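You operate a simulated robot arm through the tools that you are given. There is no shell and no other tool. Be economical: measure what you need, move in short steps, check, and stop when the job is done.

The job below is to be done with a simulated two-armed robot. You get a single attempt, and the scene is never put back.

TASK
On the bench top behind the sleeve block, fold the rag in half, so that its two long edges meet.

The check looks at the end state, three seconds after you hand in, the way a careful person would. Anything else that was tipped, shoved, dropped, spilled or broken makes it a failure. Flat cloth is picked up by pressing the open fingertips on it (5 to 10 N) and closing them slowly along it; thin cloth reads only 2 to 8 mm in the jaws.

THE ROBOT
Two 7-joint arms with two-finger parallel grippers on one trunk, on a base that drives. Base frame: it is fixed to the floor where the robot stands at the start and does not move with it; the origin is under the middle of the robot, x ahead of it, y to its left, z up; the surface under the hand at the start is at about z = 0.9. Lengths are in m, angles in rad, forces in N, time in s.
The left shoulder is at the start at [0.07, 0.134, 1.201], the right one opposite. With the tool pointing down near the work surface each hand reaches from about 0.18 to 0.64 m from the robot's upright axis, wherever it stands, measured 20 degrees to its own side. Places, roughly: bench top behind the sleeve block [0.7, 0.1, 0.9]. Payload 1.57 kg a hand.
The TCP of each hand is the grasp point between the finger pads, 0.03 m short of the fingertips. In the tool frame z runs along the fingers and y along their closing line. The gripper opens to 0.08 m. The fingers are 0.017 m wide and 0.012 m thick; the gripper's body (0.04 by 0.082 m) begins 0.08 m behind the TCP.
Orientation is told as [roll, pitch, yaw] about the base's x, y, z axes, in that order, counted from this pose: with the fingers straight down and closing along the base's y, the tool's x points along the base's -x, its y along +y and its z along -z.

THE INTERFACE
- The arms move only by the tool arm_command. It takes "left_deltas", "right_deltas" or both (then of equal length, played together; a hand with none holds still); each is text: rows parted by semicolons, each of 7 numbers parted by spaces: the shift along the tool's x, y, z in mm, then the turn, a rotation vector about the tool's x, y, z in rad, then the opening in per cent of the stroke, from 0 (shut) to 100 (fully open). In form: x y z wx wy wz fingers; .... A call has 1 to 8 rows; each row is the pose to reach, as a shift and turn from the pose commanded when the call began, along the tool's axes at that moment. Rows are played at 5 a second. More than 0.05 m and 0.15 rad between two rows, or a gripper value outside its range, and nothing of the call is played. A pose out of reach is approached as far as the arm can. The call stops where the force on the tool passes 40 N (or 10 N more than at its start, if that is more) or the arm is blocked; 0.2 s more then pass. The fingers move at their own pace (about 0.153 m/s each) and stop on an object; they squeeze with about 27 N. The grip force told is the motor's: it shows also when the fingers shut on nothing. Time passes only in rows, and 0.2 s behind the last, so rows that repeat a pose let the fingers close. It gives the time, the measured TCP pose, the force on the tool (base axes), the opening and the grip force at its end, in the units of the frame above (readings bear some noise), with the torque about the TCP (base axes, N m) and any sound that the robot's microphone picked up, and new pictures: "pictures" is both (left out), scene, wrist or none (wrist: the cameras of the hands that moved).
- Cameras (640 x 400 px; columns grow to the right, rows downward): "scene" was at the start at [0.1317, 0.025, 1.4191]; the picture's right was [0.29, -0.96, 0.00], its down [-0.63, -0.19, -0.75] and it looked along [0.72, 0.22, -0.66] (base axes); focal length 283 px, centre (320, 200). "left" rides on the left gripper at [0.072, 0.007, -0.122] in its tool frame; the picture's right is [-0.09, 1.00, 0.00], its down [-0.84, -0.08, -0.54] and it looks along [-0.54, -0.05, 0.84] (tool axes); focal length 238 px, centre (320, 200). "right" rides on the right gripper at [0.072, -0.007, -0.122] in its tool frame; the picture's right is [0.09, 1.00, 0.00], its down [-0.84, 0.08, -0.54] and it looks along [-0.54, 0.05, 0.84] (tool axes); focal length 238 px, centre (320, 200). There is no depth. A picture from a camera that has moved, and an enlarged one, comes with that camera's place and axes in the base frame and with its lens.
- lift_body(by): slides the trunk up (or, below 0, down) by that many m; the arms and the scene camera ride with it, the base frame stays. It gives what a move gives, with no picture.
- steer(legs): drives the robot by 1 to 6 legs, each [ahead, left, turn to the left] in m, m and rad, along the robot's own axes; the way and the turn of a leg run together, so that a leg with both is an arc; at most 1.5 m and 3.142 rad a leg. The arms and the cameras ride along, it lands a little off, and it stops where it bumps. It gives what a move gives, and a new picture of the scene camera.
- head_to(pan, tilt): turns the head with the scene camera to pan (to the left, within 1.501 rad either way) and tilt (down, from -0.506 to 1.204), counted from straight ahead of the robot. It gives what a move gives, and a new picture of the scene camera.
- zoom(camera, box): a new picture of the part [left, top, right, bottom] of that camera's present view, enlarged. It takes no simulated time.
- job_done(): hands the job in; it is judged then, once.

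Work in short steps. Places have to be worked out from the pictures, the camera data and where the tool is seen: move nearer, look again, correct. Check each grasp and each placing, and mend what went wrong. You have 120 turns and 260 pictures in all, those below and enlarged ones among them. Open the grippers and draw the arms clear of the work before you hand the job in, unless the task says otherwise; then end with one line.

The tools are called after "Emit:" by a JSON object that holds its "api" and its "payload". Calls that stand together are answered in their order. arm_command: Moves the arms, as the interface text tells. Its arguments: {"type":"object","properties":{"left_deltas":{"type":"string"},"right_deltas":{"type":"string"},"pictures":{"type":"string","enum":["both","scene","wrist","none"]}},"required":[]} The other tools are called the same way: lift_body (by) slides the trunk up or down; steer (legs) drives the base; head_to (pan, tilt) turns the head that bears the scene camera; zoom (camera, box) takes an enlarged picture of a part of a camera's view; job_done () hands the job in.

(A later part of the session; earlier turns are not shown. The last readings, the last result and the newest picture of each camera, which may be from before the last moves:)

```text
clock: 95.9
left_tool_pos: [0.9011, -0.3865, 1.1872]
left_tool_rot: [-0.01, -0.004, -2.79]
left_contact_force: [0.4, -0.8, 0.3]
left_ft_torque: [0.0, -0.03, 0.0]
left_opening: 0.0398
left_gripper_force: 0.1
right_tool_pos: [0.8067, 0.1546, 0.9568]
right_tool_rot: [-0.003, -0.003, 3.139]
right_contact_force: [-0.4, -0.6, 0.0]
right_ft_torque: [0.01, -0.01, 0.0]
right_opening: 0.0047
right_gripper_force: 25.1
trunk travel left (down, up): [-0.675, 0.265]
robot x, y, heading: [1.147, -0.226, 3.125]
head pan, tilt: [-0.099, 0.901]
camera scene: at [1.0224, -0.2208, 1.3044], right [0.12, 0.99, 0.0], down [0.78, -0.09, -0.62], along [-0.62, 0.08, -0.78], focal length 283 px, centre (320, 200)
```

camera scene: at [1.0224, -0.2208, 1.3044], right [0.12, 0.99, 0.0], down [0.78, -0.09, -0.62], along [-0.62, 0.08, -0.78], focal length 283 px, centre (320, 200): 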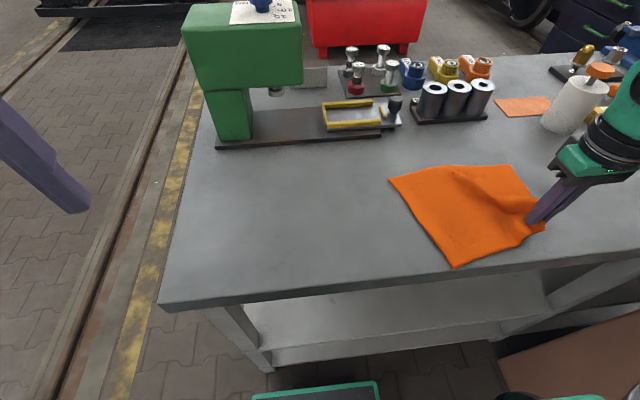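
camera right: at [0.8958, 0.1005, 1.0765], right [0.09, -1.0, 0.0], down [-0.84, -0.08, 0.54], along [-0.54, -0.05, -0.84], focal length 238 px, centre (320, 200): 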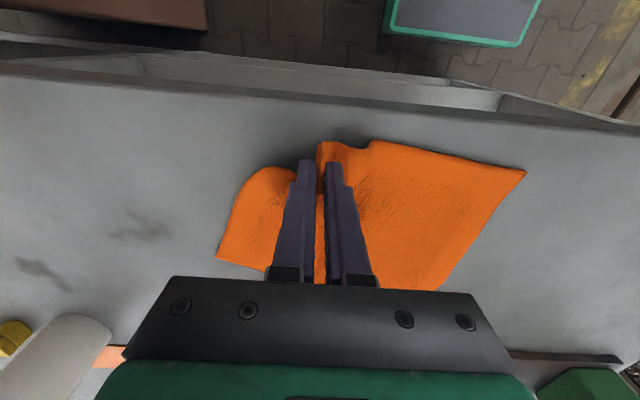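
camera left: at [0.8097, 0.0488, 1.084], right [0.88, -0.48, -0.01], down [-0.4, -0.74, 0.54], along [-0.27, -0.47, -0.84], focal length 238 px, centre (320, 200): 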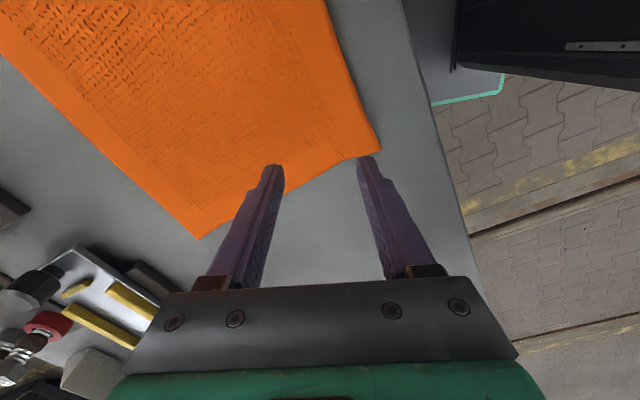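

The rag slides along easily, so stretching it needs an anchor. I'll set the corner down, open the jaws while in contact to spread it, and lift off to see how it relaxes.

Emit:
{"api": "arm_command", "payload": {"right_deltas": "0 0 12 0 0 0 0; 0 0 19 0 0 0 0; 0 0 19 0 0 0 20; 0 0 19 0 0 0 45; 0 0 19 0 0 0 75; 0 0 5 0 0 0 75; 0 0 -35 0 0 0 75; 0 0 -75 0 0 0 75", "pictures": "both"}}

```text
clock: 97.7
left_tool_pos: [0.9003, -0.3848, 1.1862]
left_tool_rot: [-0.007, -0.003, -2.788]
left_contact_force: [0.9, -0.8, 0.2]
left_ft_torque: [0.02, 0.03, -0.02]
left_opening: 0.0403
left_gripper_force: 0.0
right_tool_pos: [0.8078, 0.159, 1.0215]
right_tool_rot: [0.003, 0.004, 3.131]
right_contact_force: [0.5, 0.1, -0.5]
right_ft_torque: [-0.01, 0.03, 0.01]
right_opening: 0.0599
right_gripper_force: 0.0
right hand out of reach, approached as far as the arm can: row 8
trunk travel left (down, up): [-0.675, 0.265]
robot x, y, heading: [1.1465, -0.2267, 3.122]
head pan, tilt: [-0.099, 0.901]
camera scene: at [1.0215, -0.2179, 1.3043], right [0.12, 0.99, 0.0], down [0.78, -0.09, -0.62], along [-0.62, 0.07, -0.78], focal length 283 px, centre (320, 200)
camera right: at [0.8792, 0.1656, 1.1429], right [0.08, -1.0, 0.0], down [-0.84, -0.07, 0.54], along [-0.54, -0.05, -0.84], focal length 238 px, centre (320, 200)
```

scene: 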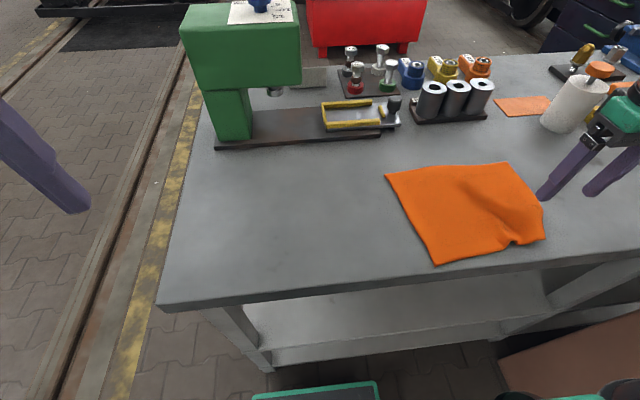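
right: 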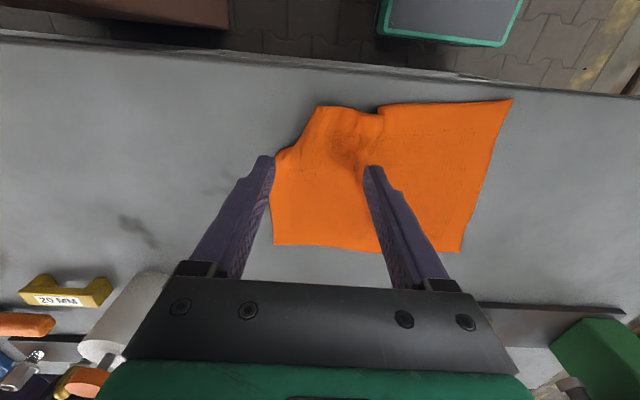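

It relaxed into a nearly flat sheet with D (0.647, 0.209), C (0.65, −0.045) and B (0.848, −0.016); only corner A is pulled in with a pocket at about (0.81, 0.135). I'll press there with the jaws 30 mm apart and open them in contact to spread it.

Emit:
{"api": "arm_command", "payload": {"right_deltas": "10 24 0 0 0 0 38; 10 24 35 0 0 0 38; 10 24 70 0 0 0 38; 10 24 82 0 0 0 38; 10 24 86 0 0 0 38; 10 24 87.5 0 0 0 38; 10 24 87.5 0 0 0 38", "pictures": "wrist"}}

```text
clock: 99.3
left_tool_pos: [0.9008, -0.3835, 1.1876]
left_tool_rot: [-0.006, -0.005, -2.789]
left_contact_force: [0.3, 1.0, 0.5]
left_ft_torque: [0.01, -0.02, 0.01]
left_opening: 0.04
left_gripper_force: 0.0
right_tool_pos: [0.8164, 0.1334, 0.9427]
right_tool_rot: [-0.002, -0.001, 3.14]
right_contact_force: [0.2, -0.2, 0.5]
right_ft_torque: [0.02, 0.02, 0.0]
right_opening: 0.0303
right_gripper_force: 0.0
trunk travel left (down, up): [-0.675, 0.265]
robot x, y, heading: [1.1446, -0.2289, 3.121]
head pan, tilt: [-0.099, 0.901]
camera right: at [0.8873, 0.1396, 1.0635], right [0.09, -1.0, 0.0], down [-0.84, -0.08, 0.54], along [-0.54, -0.05, -0.84], focal length 238 px, centre (320, 200)
```

right: 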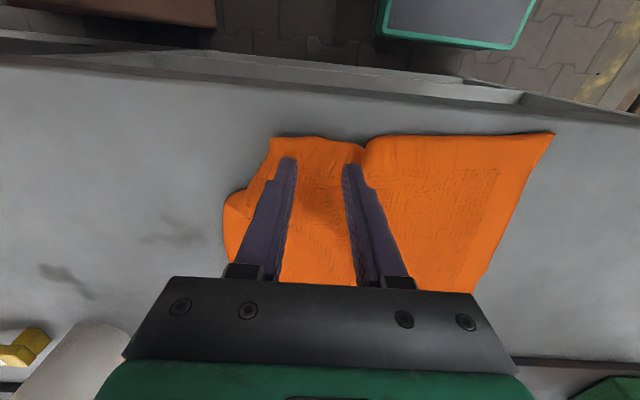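

The fingers straddle the pocket well. I'll press down to contact and open fully while pressing.

Emit:
{"api": "arm_command", "payload": {"right_deltas": "0 0 6 0 0 0 38; 0 0 8.5 0 0 0 38; 0 0 9 0 0 0 50; 0 0 9 0 0 0 65; 0 0 9 0 0 0 80; 0 0 9 0 0 0 95; 0 0 9 0 0 0 100; 0 0 9 0 0 0 100", "pictures": "wrist"}}

```text
clock: 101.1
left_tool_pos: [0.9024, -0.386, 1.1869]
left_tool_rot: [-0.01, -0.005, -2.791]
left_contact_force: [0.1, 0.5, -0.1]
left_ft_torque: [0.01, -0.01, 0.01]
left_opening: 0.0399
left_gripper_force: 0.1
right_tool_pos: [0.8172, 0.1307, 0.9354]
right_tool_rot: [-0.005, -0.002, 3.139]
right_contact_force: [-0.6, -2.7, 10.6]
right_ft_torque: [0.34, 0.02, 0.06]
right_opening: 0.0759
right_gripper_force: 0.0
trunk travel left (down, up): [-0.675, 0.265]
robot x, y, heading: [1.1486, -0.2288, 3.122]
head pan, tilt: [-0.099, 0.901]
camera right: at [0.8882, 0.1374, 1.056], right [0.09, -1.0, 0.0], down [-0.84, -0.08, 0.54], along [-0.54, -0.05, -0.84], focal length 238 px, centre (320, 200)
```

right: 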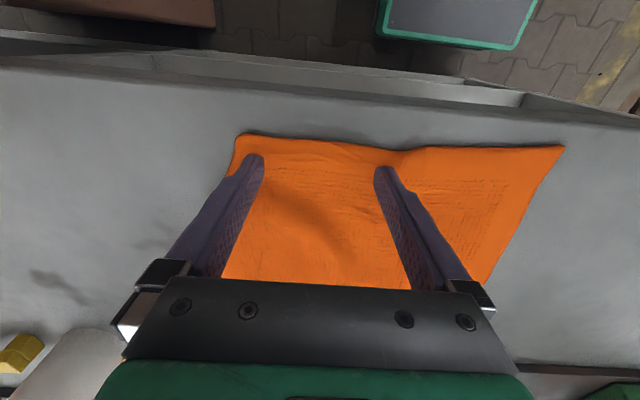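

The pocket spread out well, so pressing and dragging moves cloth reliably. I'll lift and check the rag's pose.

Emit:
{"api": "arm_command", "payload": {"right_deltas": "0 0 -10 0 0 0 100; 0 0 -50 0 0 0 100; 0 -40 -80 0 0 0 100; 0 -40 -80 0 0 0 100", "pictures": "scene"}}

```text
clock: 102.1
left_tool_pos: [0.901, -0.3852, 1.1872]
left_tool_rot: [-0.006, -0.004, -2.789]
left_contact_force: [0.0, -0.1, 0.8]
left_ft_torque: [0.05, -0.03, -0.02]
left_opening: 0.04
left_gripper_force: 0.0
right_tool_pos: [0.8146, 0.15, 0.9944]
right_tool_rot: [-0.001, -0.003, 3.14]
right_contact_force: [0.3, -0.4, -1.1]
right_ft_torque: [-0.04, -0.01, -0.03]
right_opening: 0.0798
right_gripper_force: 0.1
right hand out of reach, approached as far as the arm can: row 3, 4
trunk travel left (down, up): [-0.675, 0.265]
robot x, y, heading: [1.145, -0.2279, 3.125]
head pan, tilt: [-0.099, 0.901]
camera scene: at [1.0214, -0.218, 1.3043], right [0.12, 0.99, 0.0], down [0.78, -0.09, -0.62], along [-0.62, 0.07, -0.78], focal length 283 px, centre (320, 200)
```

scene: 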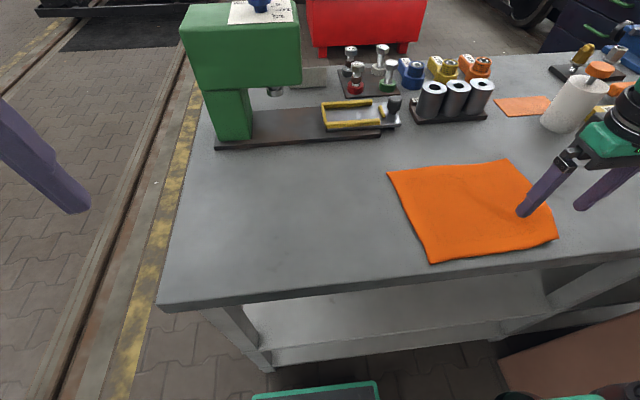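

The rag is flat again, centred at about (0.742, 0.084). For a symmetric two-hand grasp from behind I want it turned about 0.31 rad clockwise and centred near (0.725, 0.045). I'll press the open jaws on its centre, then turn and shift it.

Emit:
{"api": "arm_command", "payload": {"right_deltas": "-37 30 0 0 0 0 100; -73 60 0 0 0 0 100; -73 60 30 0 0 0 100; -73 60 52 0 0 0 100; -73 60 58 0 0 0 100; -73 60 60.5 0 0 0 100; -73 60 61 0 0 0 100", "pictures": "wrist"}}

```text
clock: 103.7
left_tool_pos: [0.9008, -0.3859, 1.1866]
left_tool_rot: [-0.006, -0.006, -2.79]
left_contact_force: [-1.1, 0.0, 0.6]
left_ft_torque: [-0.02, -0.02, -0.01]
left_opening: 0.0399
left_gripper_force: 0.0
right_tool_pos: [0.7447, 0.0889, 0.9344]
right_tool_rot: [-0.002, -0.001, 3.14]
right_contact_force: [-0.7, 0.5, 1.4]
right_ft_torque: [0.01, -0.01, 0.01]
right_opening: 0.08
right_gripper_force: 0.0
trunk travel left (down, up): [-0.675, 0.265]
robot x, y, heading: [1.1445, -0.226, 3.117]
head pan, tilt: [-0.099, 0.901]
camera right: at [0.8152, 0.095, 1.0561], right [0.09, -1.0, 0.0], down [-0.84, -0.08, 0.54], along [-0.54, -0.05, -0.84], focal length 238 px, centre (320, 200)
```

right: 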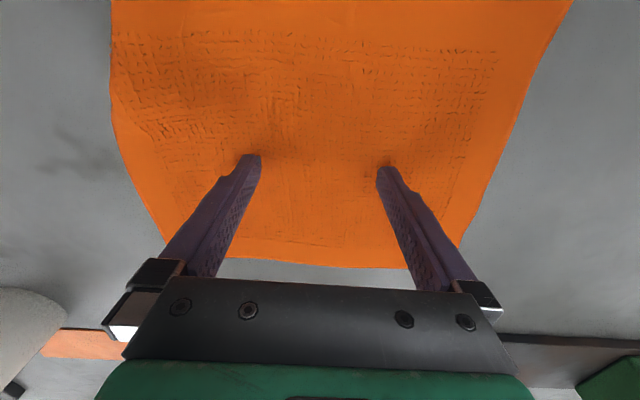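

Contact is light (1.4 N). I'll press about 1 mm further, then turn and slide in small rows.

Emit:
{"api": "arm_command", "payload": {"right_deltas": "0 0 1.3 0 0 0 100; -2 6 1.3 0 0 0.05 100; -5 12 1.3 0 0 0.1 100; -8 18 1.3 0 0 0.16 100; -11 25 1.3 0 0 0.22 100; -14 32 1.3 0 0 0.27 100; -17 40 1.3 0 0 0.32 100; -17 40 1.3 0 0 0.32 100", "pictures": "wrist"}}

```text
clock: 105.5
left_tool_pos: [0.9032, -0.3847, 1.1865]
left_tool_rot: [-0.01, -0.005, -2.789]
left_contact_force: [-1.6, 0.2, 0.4]
left_ft_torque: [0.0, -0.03, -0.01]
left_opening: 0.04
left_gripper_force: 0.0
right_tool_pos: [0.7268, 0.0476, 0.9328]
right_tool_rot: [0.001, -0.003, 2.82]
right_contact_force: [0.7, 0.8, 7.9]
right_ft_torque: [-0.04, 0.01, 0.02]
right_opening: 0.0797
right_gripper_force: 0.0
trunk travel left (down, up): [-0.675, 0.265]
robot x, y, heading: [1.1457, -0.2266, 3.125]
head pan, tilt: [-0.099, 0.901]
camera right: at [0.7966, 0.0307, 1.0547], right [-0.23, -0.97, 0.0], down [-0.82, 0.19, 0.54], along [-0.53, 0.13, -0.84], focal length 238 px, centre (320, 200)
```

right: 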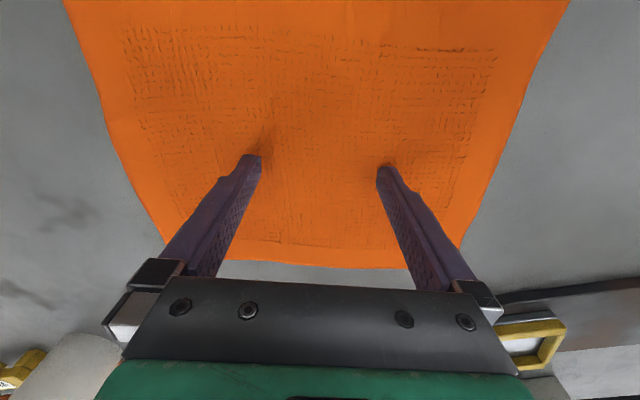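

The rag turned as one piece with my fingers. I'll lift off, tuck the right hand inward to keep the elbow clear of the hose, and then move the base to the symmetric pose.

Emit:
{"api": "arm_command", "payload": {"right_deltas": "0 0 -15 0 0 0 100; 0 0 -60 0 0 0 100; 15 30 -90 0 0 0 75; 30 60 -100 0 0 0 75; 45 90 -100 0 0 0 75; 60 120 -100 0 0 0 75; 65 131 -100 0 0 0 75", "pictures": "none"}}

```text
clock: 107.1
left_tool_pos: [0.9007, -0.3837, 1.1871]
left_tool_rot: [-0.008, -0.004, -2.79]
left_contact_force: [0.2, -0.2, 0.3]
left_ft_torque: [-0.02, -0.01, 0.04]
left_opening: 0.0399
left_gripper_force: 0.1
right_tool_pos: [0.745, -0.099, 1.0317]
right_tool_rot: [0.0, -0.003, 2.819]
right_contact_force: [-0.1, 0.4, 0.0]
right_ft_torque: [0.02, 0.01, 0.0]
right_opening: 0.0601
right_gripper_force: 0.0
trunk travel left (down, up): [-0.675, 0.265]
robot x, y, heading: [1.1439, -0.227, 3.124]
head pan, tilt: [-0.099, 0.901]
```

The right hand is tucked. Now I'll drive: back and right, turn right 0.29, and forward a little.

Emit:
{"api": "steer", "payload": {"legs": [[-0.03, -0.13, 0.0], [0.0, 0.0, -0.294], [0.03, 0.0, 0.0]]}}

```text
clock: 109.8
left_tool_pos: [0.8743, -0.1716, 1.1886]
left_tool_rot: [-0.01, -0.009, -3.07]
left_contact_force: [0.5, -0.3, -0.7]
left_ft_torque: [0.01, 0.06, -0.01]
left_opening: 0.0398
left_gripper_force: 0.0
right_tool_pos: [0.8035, 0.146, 1.0331]
right_tool_rot: [0.002, -0.008, 2.536]
right_contact_force: [0.2, -0.4, -0.4]
right_ft_torque: [0.0, 0.06, 0.0]
right_opening: 0.06
right_gripper_force: 0.2
trunk travel left (down, up): [-0.675, 0.265]
robot x, y, heading: [1.1487, -0.0866, 2.837]
head pan, tilt: [-0.099, 0.901]
camera scene: at [1.0377, -0.0457, 1.3049], right [0.39, 0.92, 0.0], down [0.72, -0.31, -0.62], along [-0.57, 0.24, -0.78], focal length 283 px, centre (320, 200)
```

scene: 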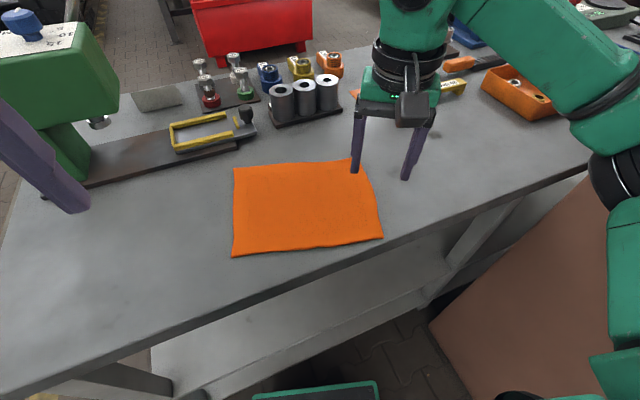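

The rag is now square to the robot: near edge at 0.343 m ahead, far edge at 0.538, laterally within ±0.12. I'll bring both hands over the near corners, yaw-aligned, with 60 mm openings.

Emit:
{"api": "arm_command", "payload": {"left_deltas": "-11 -19 34 0 0 0.055 75; -23 -38 67 0 0 0.11 75; -34 -56 100 0 0 0.165 75; -45 -75 134 0 0 0.22 75; -56 -94 167 0 0 0.27 75; -68 -113 200 0 0 0.32 75; -79 -132 234 0 0 0.376 75; -79 -132 234 0 0 0.376 75", "right_deltas": "7 3 11 0 0 -0.04 75; 14 6 22 0 0 -0.08 75; 21 9 33 0 0 -0.13 75; 28 11 44 0 0 -0.17 75; 35 14 56 0 0 -0.21 75; 42 17 67 0 0 -0.25 75; 49 20 78 0 0 -0.3 75; 49 20 78 0 0 -0.3 75", "pictures": "wrist"}}

```text
clock: 111.6
left_tool_pos: [0.7832, -0.0433, 0.9547]
left_tool_rot: [-0.005, -0.009, 2.833]
left_contact_force: [0.7, 0.2, 0.7]
left_ft_torque: [0.0, 0.03, -0.01]
left_opening: 0.0601
left_gripper_force: 0.1
right_tool_pos: [0.8313, 0.1037, 0.9546]
right_tool_rot: [-0.001, -0.003, 2.84]
right_contact_force: [0.3, -0.7, -0.7]
right_ft_torque: [0.0, 0.03, 0.01]
right_opening: 0.06
right_gripper_force: 0.1
trunk travel left (down, up): [-0.675, 0.265]
robot x, y, heading: [1.1498, -0.0903, 2.836]
head pan, tilt: [-0.099, 0.901]
camera right: at [0.9018, 0.0878, 1.0759], right [-0.21, -0.98, 0.0], down [-0.82, 0.17, 0.54], along [-0.53, 0.12, -0.84], focal length 238 px, centre (320, 200)
camera left: at [0.8515, -0.0725, 1.076], right [-0.39, -0.92, -0.01], down [-0.77, 0.32, 0.55], along [-0.51, 0.22, -0.84], focal length 238 px, centre (320, 200)
```

right: 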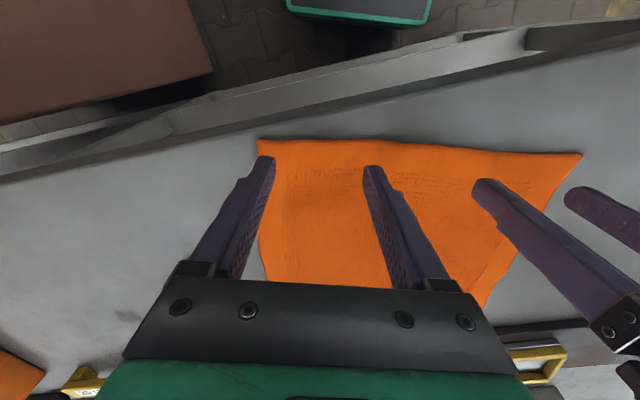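
left: 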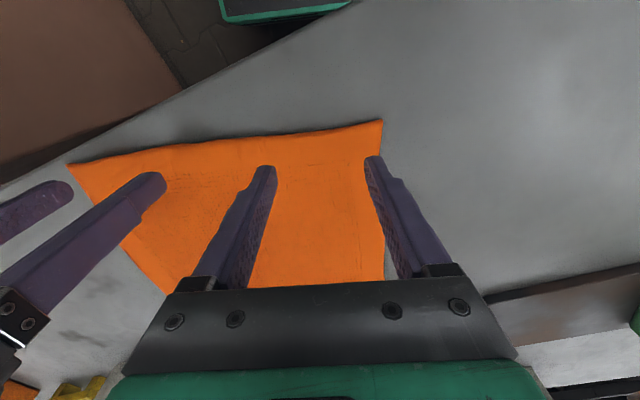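

Both hands are well placed. With small edge-distance tweaks (left +3, right −3 mm), I'll descend to contact.

Emit:
{"api": "arm_command", "payload": {"left_deltas": "3 0 8 0 0 0 75; 3 0 15 0 0 0 75; 3 0 19 0 0 0 75; 3 0 21 0 0 0 75; 3 0 21 0 0 0 75", "right_deltas": "-3 0 8 0 0 0 75; -3 0 15 0 0 0 75; -3 0 19 0 0 0 75; -3 0 21 0 0 0 75; -3 0 21 0 0 0 75", "pictures": "none"}}

```text
clock: 112.8
left_tool_pos: [0.7828, -0.0436, 0.9332]
left_tool_rot: [-0.007, -0.008, 2.834]
left_contact_force: [-0.6, 0.0, 3.0]
left_ft_torque: [-0.05, 0.03, -0.04]
left_opening: 0.0599
left_gripper_force: 0.0
right_tool_pos: [0.8278, 0.1047, 0.9336]
right_tool_rot: [0.001, -0.003, 2.837]
right_contact_force: [-1.4, 1.6, 7.6]
right_ft_torque: [0.0, 0.04, -0.01]
right_opening: 0.06
right_gripper_force: 0.1
trunk travel left (down, up): [-0.675, 0.265]
robot x, y, heading: [1.1522, -0.0896, 2.842]
head pan, tilt: [-0.099, 0.901]
```

Contact is 3 N left and 7.6 N right. I'll press the left 0.8 mm more and close both slowly.

Emit:
{"api": "arm_command", "payload": {"left_deltas": "0 0 0.8 0 0 0 70; 0 0 0.8 0 0 0 65; 0 0 0.8 0 0 0 60; 0 0 0.8 0 0 0 55; 0 0 0.8 0 0 0 50; 0 0 0.8 0 0 0 45; 0 0 0.8 0 0 0 40; 0 0 0.8 0 0 0 35", "right_deltas": "0 0 0 0 0 0 70; 0 0 0 0 0 0 65; 0 0 0 0 0 0 60; 0 0 0 0 0 0 55; 0 0 0 0 0 0 50; 0 0 0 0 0 0 45; 0 0 0 0 0 0 40; 0 0 0 0 0 0 35", "pictures": "wrist"}}

```text
clock: 114.6
left_tool_pos: [0.7854, -0.0435, 0.9337]
left_tool_rot: [-0.004, -0.009, 2.836]
left_contact_force: [0.5, -0.3, 5.3]
left_ft_torque: [-0.01, -0.01, -0.01]
left_opening: 0.0272
left_gripper_force: 0.0
right_tool_pos: [0.8273, 0.1043, 0.9352]
right_tool_rot: [-0.001, -0.002, 2.838]
right_contact_force: [0.0, -0.3, 7.4]
right_ft_torque: [-0.02, -0.03, 0.03]
right_opening: 0.0269
right_gripper_force: 0.1
trunk travel left (down, up): [-0.675, 0.265]
robot x, y, heading: [1.1493, -0.0878, 2.838]
head pan, tilt: [-0.099, 0.901]
camera right: at [0.8977, 0.0881, 1.0548], right [-0.21, -0.98, 0.0], down [-0.82, 0.18, 0.54], along [-0.53, 0.12, -0.84], focal length 238 px, centre (320, 200)
camera left: at [0.8527, -0.0731, 1.0552], right [-0.39, -0.92, 0.0], down [-0.77, 0.32, 0.55], along [-0.51, 0.22, -0.84], focal length 238 px, centre (320, 200)
```

right: 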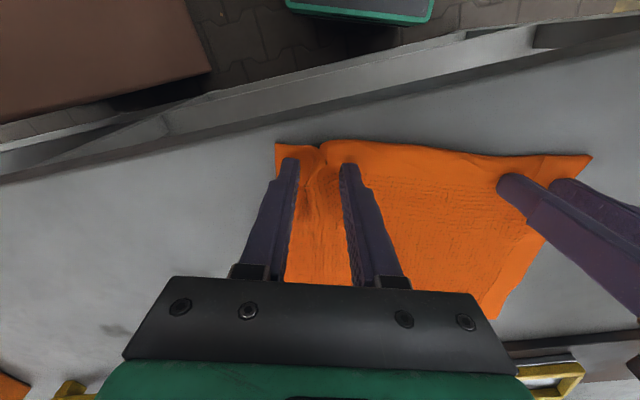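
left: 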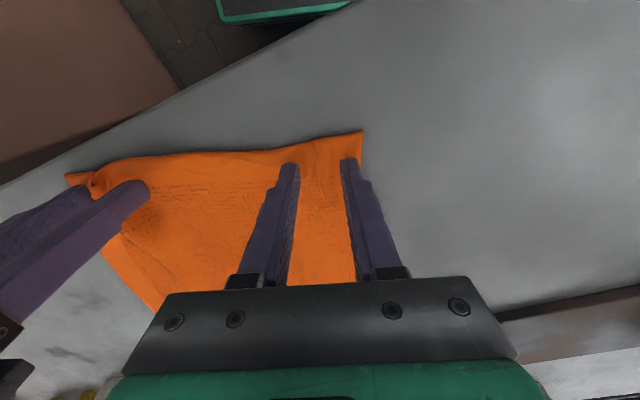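

The right shows a clear ridge and the left some gathering. I'll finish closing.

Emit:
{"api": "arm_command", "payload": {"left_deltas": "0 0 0.3 0 0 0 30; 0 0 0.3 0 0 0 25; 0 0 0.3 0 0 0 20; 0 0 0.3 0 0 0 15; 0 0 0.3 0 0 0 10; 0 0 0.3 0 0 0 5; 0 0 0.3 0 0 0 0; 0 0 0.3 0 0 0 0", "right_deltas": "0 0 0 0 0 0 30; 0 0 0 0 0 0 25; 0 0 0 0 0 0 20; 0 0 0 0 0 0 15; 0 0 0 0 0 0 10; 0 0 0 0 0 0 5; 0 0 0 0 0 0 0; 0 0 0 0 0 0 0", "pictures": "wrist"}}

```text
clock: 116.4
left_tool_pos: [0.7865, -0.0414, 0.9344]
left_tool_rot: [-0.005, -0.01, 2.835]
left_contact_force: [1.0, 6.9, 7.2]
left_ft_torque: [0.2, -0.09, -0.03]
left_opening: 0.0043
left_gripper_force: 24.6
right_tool_pos: [0.8271, 0.1035, 0.9336]
right_tool_rot: [0.0, -0.003, 2.838]
right_contact_force: [-0.9, -6.6, 7.6]
right_ft_torque: [-0.17, 0.03, 0.04]
right_opening: 0.0044
right_gripper_force: 25.6
trunk travel left (down, up): [-0.675, 0.265]
robot x, y, heading: [1.1458, -0.09, 2.84]
head pan, tilt: [-0.099, 0.901]
camera right: at [0.898, 0.0882, 1.0549], right [-0.21, -0.98, 0.0], down [-0.82, 0.18, 0.55], along [-0.53, 0.11, -0.84], focal length 238 px, centre (320, 200)
camera left: at [0.853, -0.072, 1.055], right [-0.39, -0.92, -0.01], down [-0.77, 0.32, 0.55], along [-0.51, 0.22, -0.83], focal length 238 px, centre (320, 200)
```

right: 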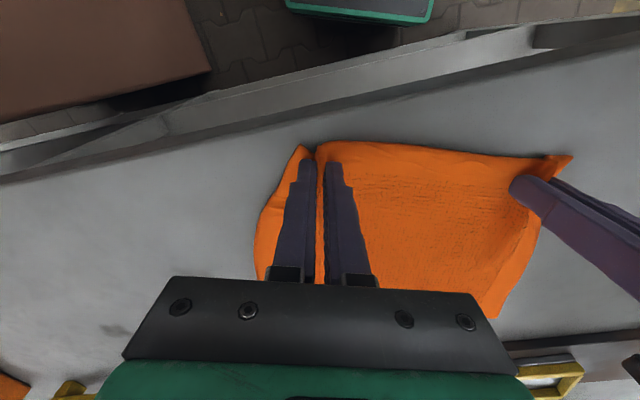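
left: 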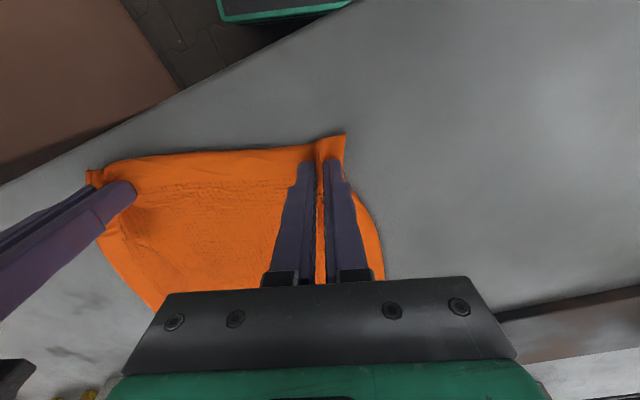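

Both corners are held (4.3 and 4.4 mm, about 25 N). Now I'll lift and carry both together toward the fold's apex, tilting gradually.

Emit:
{"api": "arm_command", "payload": {"left_deltas": "-6 0 -22 0 0 0 0; -20 0 -45 0 -0.1 0 0; -40 0 -62 0 -0.2 0 0; -58 0 -68 0 -0.3 0 0; -58 0 -68 0 -0.3 0 0", "right_deltas": "-6 0 -22 0 0 0 0; -20 0 -45 0 -0.1 0 0; -40 0 -62 0 -0.2 0 0; -58 0 -68 0 -0.3 0 0; -58 0 -68 0 -0.3 0 0", "pictures": "both"}}

```text
clock: 117.6
left_tool_pos: [0.7276, -0.0262, 1.0008]
left_tool_rot: [-0.005, -0.309, 2.836]
left_contact_force: [2.1, 6.1, 0.5]
left_ft_torque: [0.19, -0.06, -0.06]
left_opening: 0.0047
left_gripper_force: 25.4
right_tool_pos: [0.772, 0.1189, 1.0026]
right_tool_rot: [-0.002, -0.304, 2.84]
right_contact_force: [-1.6, -6.2, -0.3]
right_ft_torque: [-0.14, 0.06, 0.06]
right_opening: 0.0045
right_gripper_force: 24.5
trunk travel left (down, up): [-0.675, 0.265]
robot x, y, heading: [1.1515, -0.0917, 2.84]
head pan, tilt: [-0.099, 0.901]
camera scene: at [1.0333, -0.0441, 1.3043], right [0.39, 0.92, 0.0], down [0.72, -0.31, -0.62], along [-0.57, 0.24, -0.78], focal length 283 px, centre (320, 200)
camera right: at [0.8731, 0.0941, 1.097], right [-0.21, -0.98, -0.03], down [-0.63, 0.12, 0.77], along [-0.75, 0.18, -0.64], focal length 238 px, centre (320, 200)
camera left: at [0.8266, -0.0655, 1.0953], right [-0.38, -0.92, 0.02], down [-0.58, 0.26, 0.77], along [-0.72, 0.28, -0.64], focal length 238 px, centre (320, 200)
```

scene: 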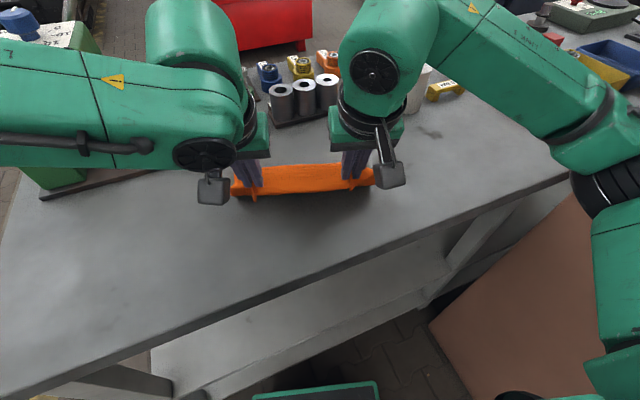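
right: 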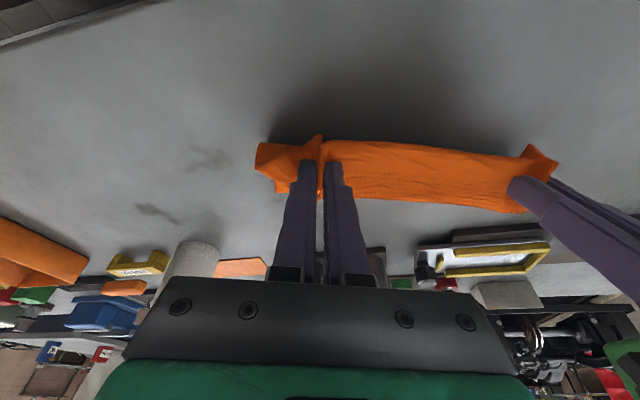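
left: 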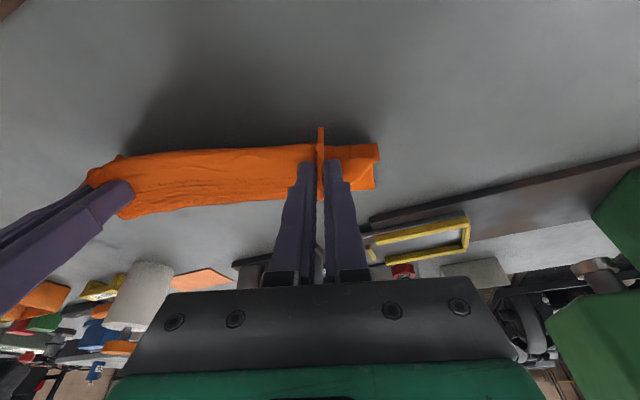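

As expected, the near half stands up between the hands with the far half still on the bench. I'll drive forward 3 cm to bring the hands over the far half.

Emit:
{"api": "steer", "payload": {"legs": [[0.03, 0.0, 0.0]]}}

```text
clock: 118.5
left_tool_pos: [0.7022, -0.0189, 1.002]
left_tool_rot: [-0.005, -0.31, 2.836]
left_contact_force: [1.6, 6.2, 0.2]
left_ft_torque: [0.17, -0.05, 0.0]
left_opening: 0.0043
left_gripper_force: 24.8
right_tool_pos: [0.7466, 0.1276, 1.0033]
right_tool_rot: [-0.002, -0.306, 2.839]
right_contact_force: [-1.1, -7.4, 0.0]
right_ft_torque: [-0.19, 0.04, 0.08]
right_opening: 0.0044
right_gripper_force: 24.9
trunk travel left (down, up): [-0.675, 0.265]
robot x, y, heading: [1.1212, -0.0799, 2.834]
head pan, tilt: [-0.099, 0.901]
camera scene: at [1.0089, -0.0365, 1.3048], right [0.39, 0.92, 0.0], down [0.72, -0.31, -0.62], along [-0.57, 0.24, -0.78], focal length 283 px, centre (320, 200)
```

scene: 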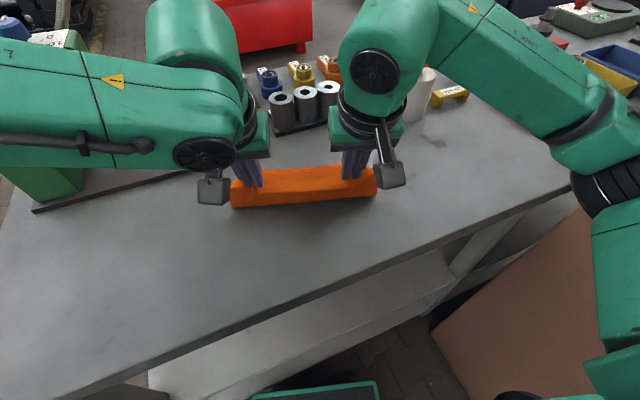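

Grip is still good on both sides. I'll continue forward 66 mm and down 62 mm, so the held edge lands on the far edge.

Emit:
{"api": "arm_command", "payload": {"left_deltas": "-14 0 15 0 0 0 0; -27 0 30 0 0 0 0; -40 0 57 0 0 0 0; -44 0 79 0 0 0 0; -44 0 79 0 0 0 0", "right_deltas": "-14 0 15 0 0 0 0; -27 0 30 0 0 0 0; -40 0 57 0 0 0 0; -44 0 79 0 0 0 0; -44 0 79 0 0 0 0", "pictures": "both"}}

```text
clock: 119.7
left_tool_pos: [0.6374, 0.0041, 0.9408]
left_tool_rot: [-0.007, -0.309, 2.836]
left_contact_force: [2.6, 3.0, 8.4]
left_ft_torque: [0.14, -0.13, 0.0]
left_opening: 0.0045
left_gripper_force: 24.9
right_tool_pos: [0.6823, 0.1472, 0.9411]
right_tool_rot: [0.0, -0.303, 2.837]
right_contact_force: [-0.2, -3.6, 5.6]
right_ft_torque: [-0.1, -0.02, 0.02]
right_opening: 0.0043
right_gripper_force: 25.1
trunk travel left (down, up): [-0.675, 0.265]
robot x, y, heading: [1.1197, -0.0806, 2.839]
head pan, tilt: [-0.099, 0.901]
camera scene: at [1.0062, -0.0356, 1.3047], right [0.39, 0.92, 0.0], down [0.72, -0.31, -0.62], along [-0.57, 0.24, -0.78], focal length 283 px, centre (320, 200)
camera right: at [0.7836, 0.1215, 1.0351], right [-0.21, -0.98, -0.03], down [-0.63, 0.12, 0.77], along [-0.75, 0.18, -0.64], focal length 238 px, centre (320, 200)
camera left: at [0.7359, -0.0356, 1.0348], right [-0.39, -0.92, 0.02], down [-0.58, 0.26, 0.77], along [-0.72, 0.28, -0.63], focal length 238 px, centre (320, 200)
```

scene: 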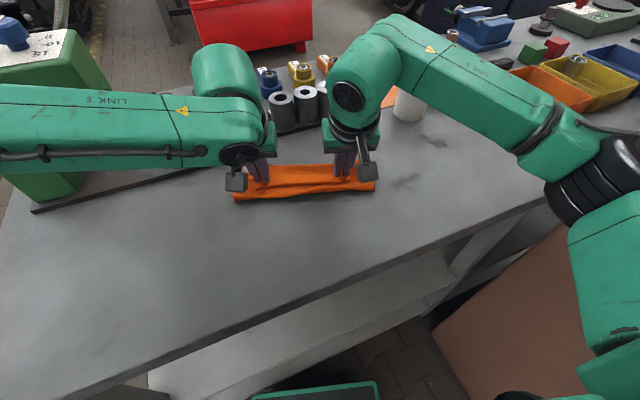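
right: 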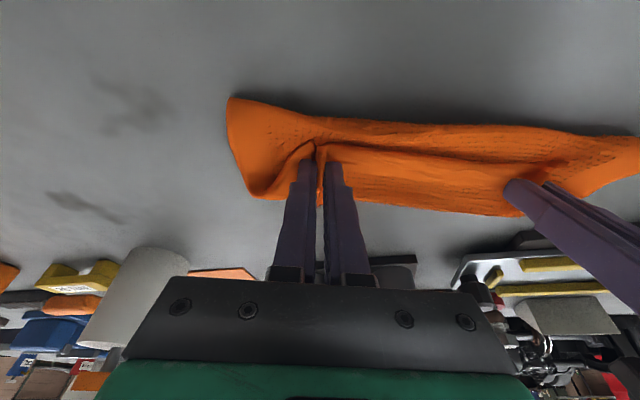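
left: 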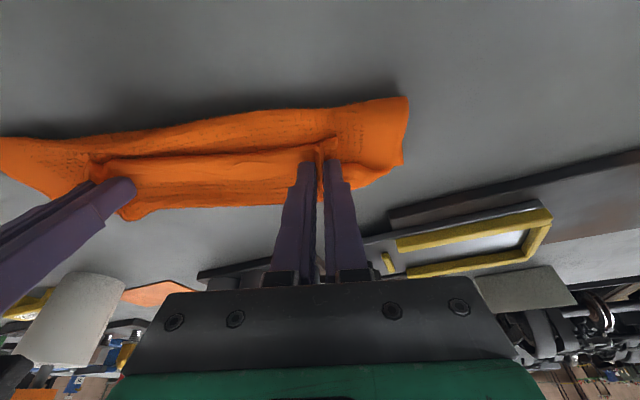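

The edge has landed with light contact. I'll ease pressure and open slowly to spread the pleats outward while touching lightly.

Emit:
{"api": "arm_command", "payload": {"left_deltas": "0 0 -1 0 0 0 8; 0 0 -1 0 0 0 16; 0 0 -1 0 0 0 26; 0 0 -1 0 0 0 36; 0 0 -1 0 0 0 48; 0 0 -1 0 0 0 60; 0 0 -1 0 0 0 72; 0 0 -1 0 0 0 72", "right_deltas": "0 0 -1 0 0 0 8; 0 0 -1 0 0 0 16; 0 0 -1 0 0 0 26; 0 0 -1 0 0 0 36; 0 0 -1 0 0 0 48; 0 0 -1 0 0 0 60; 0 0 -1 0 0 0 72; 0 0 -1 0 0 0 72", "pictures": "wrist"}}

```text
clock: 121.5
left_tool_pos: [0.6366, 0.0033, 0.9407]
left_tool_rot: [-0.005, -0.309, 2.836]
left_contact_force: [0.5, -0.8, 2.7]
left_ft_torque: [0.05, -0.02, -0.03]
left_opening: 0.0564
left_gripper_force: 0.0
right_tool_pos: [0.6827, 0.145, 0.9409]
right_tool_rot: [-0.001, -0.303, 2.838]
right_contact_force: [1.6, 0.5, 3.7]
right_ft_torque: [-0.01, -0.02, 0.02]
right_opening: 0.0548
right_gripper_force: 0.1
trunk travel left (down, up): [-0.675, 0.265]
robot x, y, heading: [1.1222, -0.0804, 2.837]
head pan, tilt: [-0.099, 0.901]
camera right: at [0.7836, 0.1219, 1.0357], right [-0.21, -0.98, -0.03], down [-0.63, 0.12, 0.77], along [-0.75, 0.18, -0.64], focal length 238 px, centre (320, 200)
camera left: at [0.7352, -0.0364, 1.0348], right [-0.38, -0.92, 0.02], down [-0.58, 0.26, 0.77], along [-0.72, 0.28, -0.64], focal length 238 px, centre (320, 200)
```

right: 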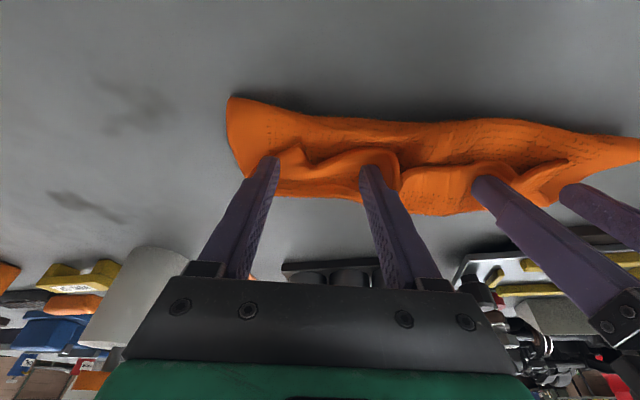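
left: 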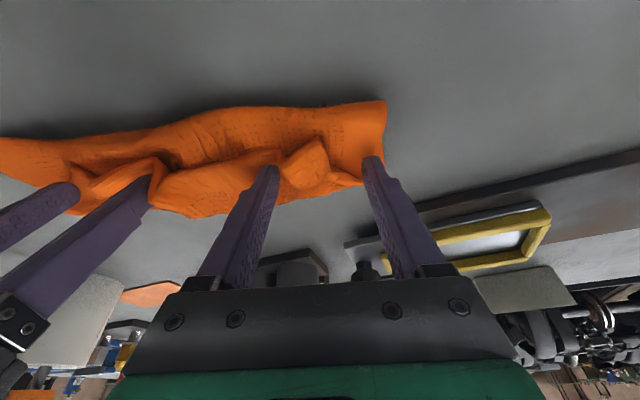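

The pleats are partly open. I'll lift both hands clear, back toward the robot, and look at the whole rag.

Emit:
{"api": "arm_command", "payload": {"left_deltas": "0 0 -20 0 0 0 72; 0 0 -55 0 0 0 72; 30 20 -90 0 0.1 0 72; 60 50 -110 0 0.2 0 72; 90 80 -110 0 0.3 0 72; 90 80 -110 0 0.3 0 72", "right_deltas": "0 0 -20 0 0 0 72; 0 0 -55 0 0 0 72; 30 -10 -90 0 0.1 0 72; 60 -30 -110 0 0.2 0 72; 90 -40 -110 0 0.3 0 72; 90 -40 -110 0 0.3 0 72", "pictures": "both"}}

```text
refused: row 3 steps farther than a row can; nothing moved
```

The step was too long, so I'm resending with smaller rows.

Emit:
{"api": "arm_command", "payload": {"left_deltas": "0 0 -20 0 0 0 72; 0 0 -55 0 0 0 72; 20 10 -85 0 0.1 0 72; 45 30 -105 0 0.2 0 72; 75 60 -110 0 0.3 0 72; 90 80 -110 0 0.3 0 72; 90 80 -110 0 0.3 0 72", "right_deltas": "0 0 -20 0 0 0 72; 0 0 -55 0 0 0 72; 20 -10 -85 0 0.1 0 72; 45 -20 -105 0 0.2 0 72; 75 -30 -110 0 0.3 0 72; 90 -40 -110 0 0.3 0 72; 90 -40 -110 0 0.3 0 72", "pictures": "both"}}

```text
clock: 123.0
left_tool_pos: [0.7257, -0.111, 1.0176]
left_tool_rot: [-0.005, -0.007, 2.835]
left_contact_force: [0.5, 0.1, -0.2]
left_ft_torque: [0.03, -0.04, -0.01]
left_opening: 0.0575
left_gripper_force: 0.0
right_tool_pos: [0.804, 0.1487, 1.0196]
right_tool_rot: [-0.003, 0.0, 2.837]
right_contact_force: [-0.3, 0.1, 1.0]
right_ft_torque: [0.0, -0.03, 0.03]
right_opening: 0.0577
right_gripper_force: 0.1
trunk travel left (down, up): [-0.675, 0.265]
robot x, y, heading: [1.1231, -0.0808, 2.838]
head pan, tilt: [-0.099, 0.901]
camera scene: at [1.004, -0.0347, 1.3042], right [0.39, 0.92, 0.0], down [0.72, -0.31, -0.62], along [-0.57, 0.24, -0.78], focal length 283 px, centre (320, 200)
camera right: at [0.8733, 0.134, 1.1415], right [-0.21, -0.98, 0.0], down [-0.82, 0.18, 0.54], along [-0.53, 0.11, -0.84], focal length 238 px, centre (320, 200)
camera left: at [0.793, -0.1401, 1.1392], right [-0.39, -0.92, -0.01], down [-0.77, 0.32, 0.55], along [-0.5, 0.22, -0.84], focal length 238 px, centre (320, 200)
```

scene: 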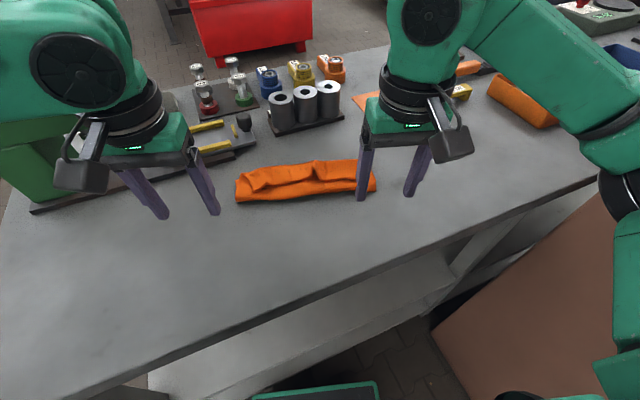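
right: 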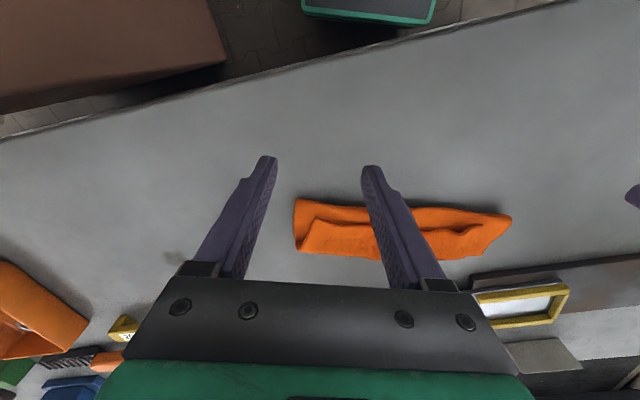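
left: 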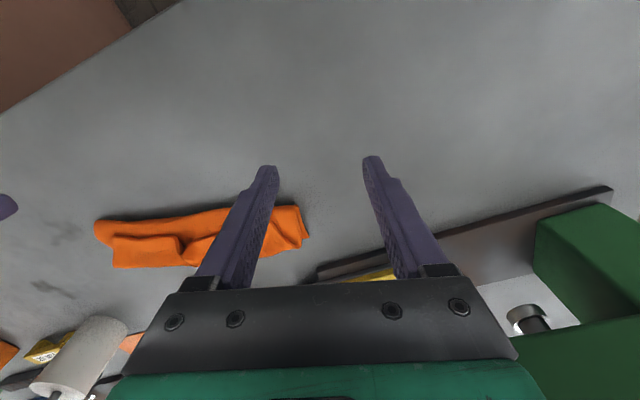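

Emit:
{"api": "zoom", "payload": {"camera": "scene", "box": [210, 130, 400, 249]}}

Emit:
{"api": "zoom", "payload": {"camera": "right", "box": [270, 160, 530, 322]}}

```text
3.36 times, centred on (305, 190) of scene
camera zoom: at [1.004, -0.0347, 1.3042], right [0.39, 0.92, 0.0], down [0.72, -0.31, -0.62], along [-0.57, 0.24, -0.78], focal length 950 px, centre (370, 235)
```

zoom: 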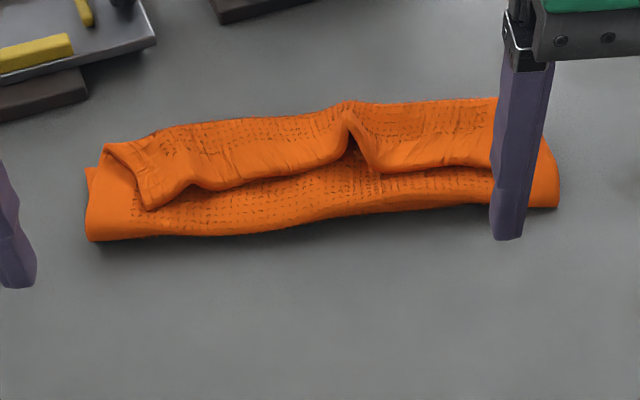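

```text
2.46 times, centred on (400, 241) of right
camera zoom: at [0.8733, 0.134, 1.1415], right [-0.21, -0.98, 0.0], down [-0.82, 0.18, 0.54], along [-0.53, 0.11, -0.84], focal length 587 px, centre (123, 99)
```

zoom: 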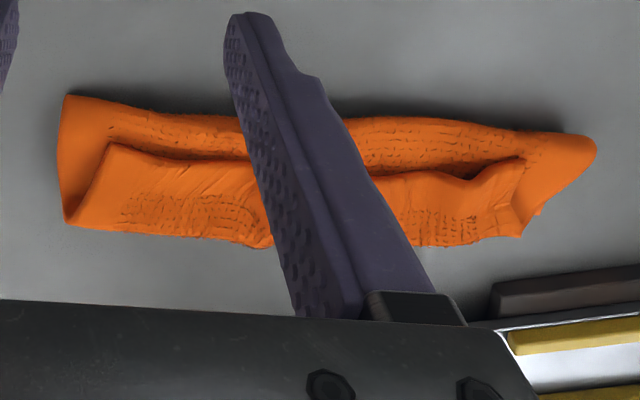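

The edge AB has doubled back as a lip of about 5 cm, because the cloth wraps around the fingers when pressed down. I'll unfold it by pressing on the lip and dragging it back, then redo the fold and release from a few centimetres up so it can straighten. First I'll hover over the lip.

Emit:
{"api": "arm_command", "payload": {"left_deltas": "-26 -24 5 0 -0.08 0 72; -53 -48 15 0 -0.15 0 72; -80 -72 30 0 -0.23 0 72; -106 -96 53 0 -0.3 0 72; -106 -96 53 0 -0.3 0 72", "right_deltas": "-25 10 5 0 -0.08 0 72; -50 20 15 0 -0.15 0 72; -75 30 30 0 -0.23 0 72; -101 39 55 0 -0.3 0 72; -101 39 55 0 -0.3 0 72", "pictures": "wrist"}}

```text
clock: 124.2
left_tool_pos: [0.6531, 0.0133, 0.9656]
left_tool_rot: [-0.007, -0.311, 2.838]
left_contact_force: [1.7, 0.2, -0.6]
left_ft_torque: [0.05, 0.0, 0.01]
left_opening: 0.0577
left_gripper_force: 0.2
right_tool_pos: [0.6995, 0.1433, 0.9657]
right_tool_rot: [-0.002, -0.303, 2.838]
right_contact_force: [-0.4, 0.0, -0.8]
right_ft_torque: [0.07, 0.01, 0.01]
right_opening: 0.0577
right_gripper_force: 0.2
trunk travel left (down, up): [-0.675, 0.265]
robot x, y, heading: [1.1233, -0.0781, 2.837]
head pan, tilt: [-0.099, 0.901]
camera right: at [0.8006, 0.1183, 1.0594], right [-0.21, -0.98, -0.03], down [-0.63, 0.12, 0.77], along [-0.75, 0.18, -0.64], focal length 238 px, centre (320, 200)
camera left: at [0.7526, -0.0257, 1.06], right [-0.38, -0.92, 0.02], down [-0.58, 0.26, 0.77], along [-0.72, 0.28, -0.64], focal length 238 px, centre (320, 200)
```

right: 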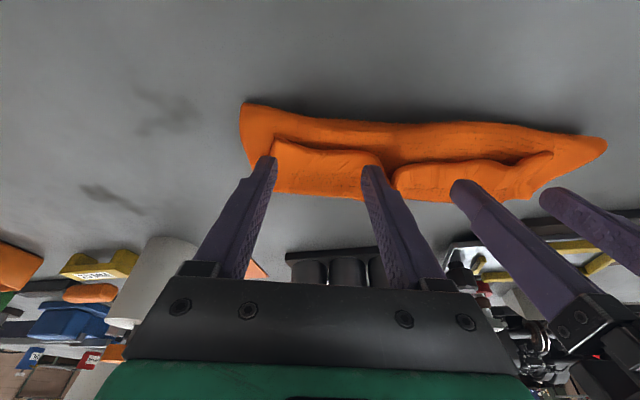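
left: 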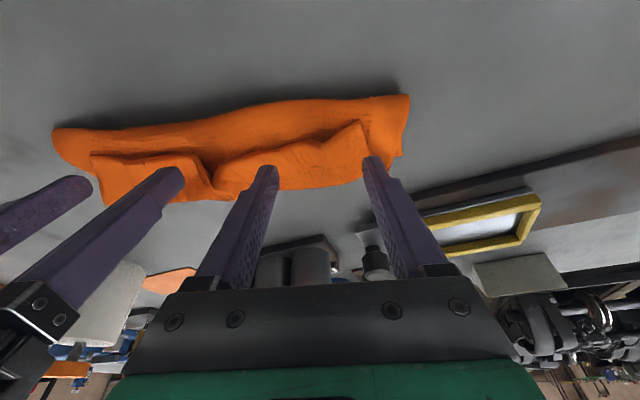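

The fingertips would land right at the lip edge, so I'll go 15 mm further forward and down until light contact.

Emit:
{"api": "arm_command", "payload": {"left_deltas": "-14 0 5 0 0 0 72; -9 0 18 0 0 0 72; -7 0 27.5 0 0 0 72; -6 0 30 0 0 0 72; -5.5 0 32 0 0 0 72; -5.5 0 32 0 0 0 72", "right_deltas": "-14 0 5 0 0 0 72; -9 0 18 0 0 0 72; -7 0 27.5 0 0 0 72; -6 0 30 0 0 0 72; -5.5 0 32 0 0 0 72; -5.5 0 32 0 0 0 72", "pictures": "wrist"}}

```text
clock: 125.7
left_tool_pos: [0.6434, 0.0124, 0.9393]
left_tool_rot: [-0.007, -0.313, 2.836]
left_contact_force: [-1.2, 1.0, 9.7]
left_ft_torque: [0.09, 0.04, -0.01]
left_opening: 0.0573
left_gripper_force: 0.0
left hand out of reach, approached as far as the arm can: row 1, 2, 3, 4, 5, 6
right_tool_pos: [0.6843, 0.1481, 0.9393]
right_tool_rot: [0.001, -0.309, 2.836]
right_contact_force: [-2.6, 4.2, 19.5]
right_ft_torque: [0.1, 0.11, -0.03]
right_opening: 0.0574
right_gripper_force: 0.0
trunk travel left (down, up): [-0.675, 0.265]
robot x, y, heading: [1.1209, -0.0816, 2.835]
head pan, tilt: [-0.099, 0.901]
camera right: at [0.7874, 0.1227, 1.0326], right [-0.22, -0.98, -0.03], down [-0.63, 0.12, 0.77], along [-0.75, 0.18, -0.64], focal length 238 px, centre (320, 200)
camera left: at [0.7415, -0.0278, 1.0335], right [-0.39, -0.92, 0.02], down [-0.58, 0.26, 0.77], along [-0.72, 0.29, -0.63], focal length 238 px, centre (320, 200)
```

right: 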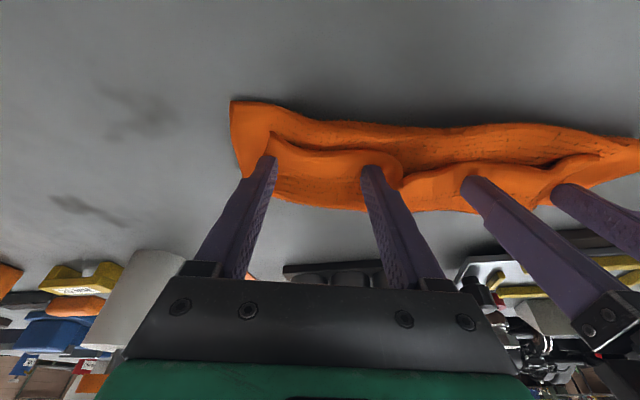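
left: 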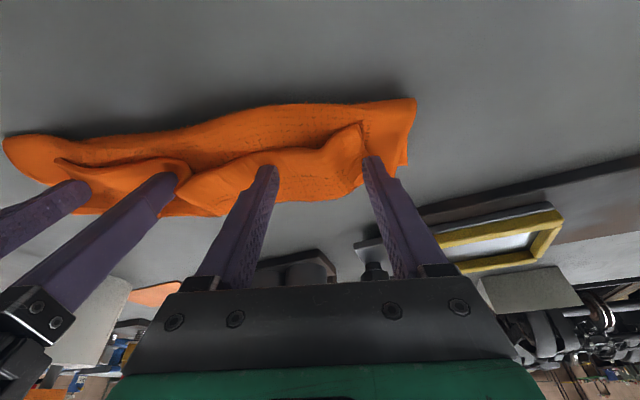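

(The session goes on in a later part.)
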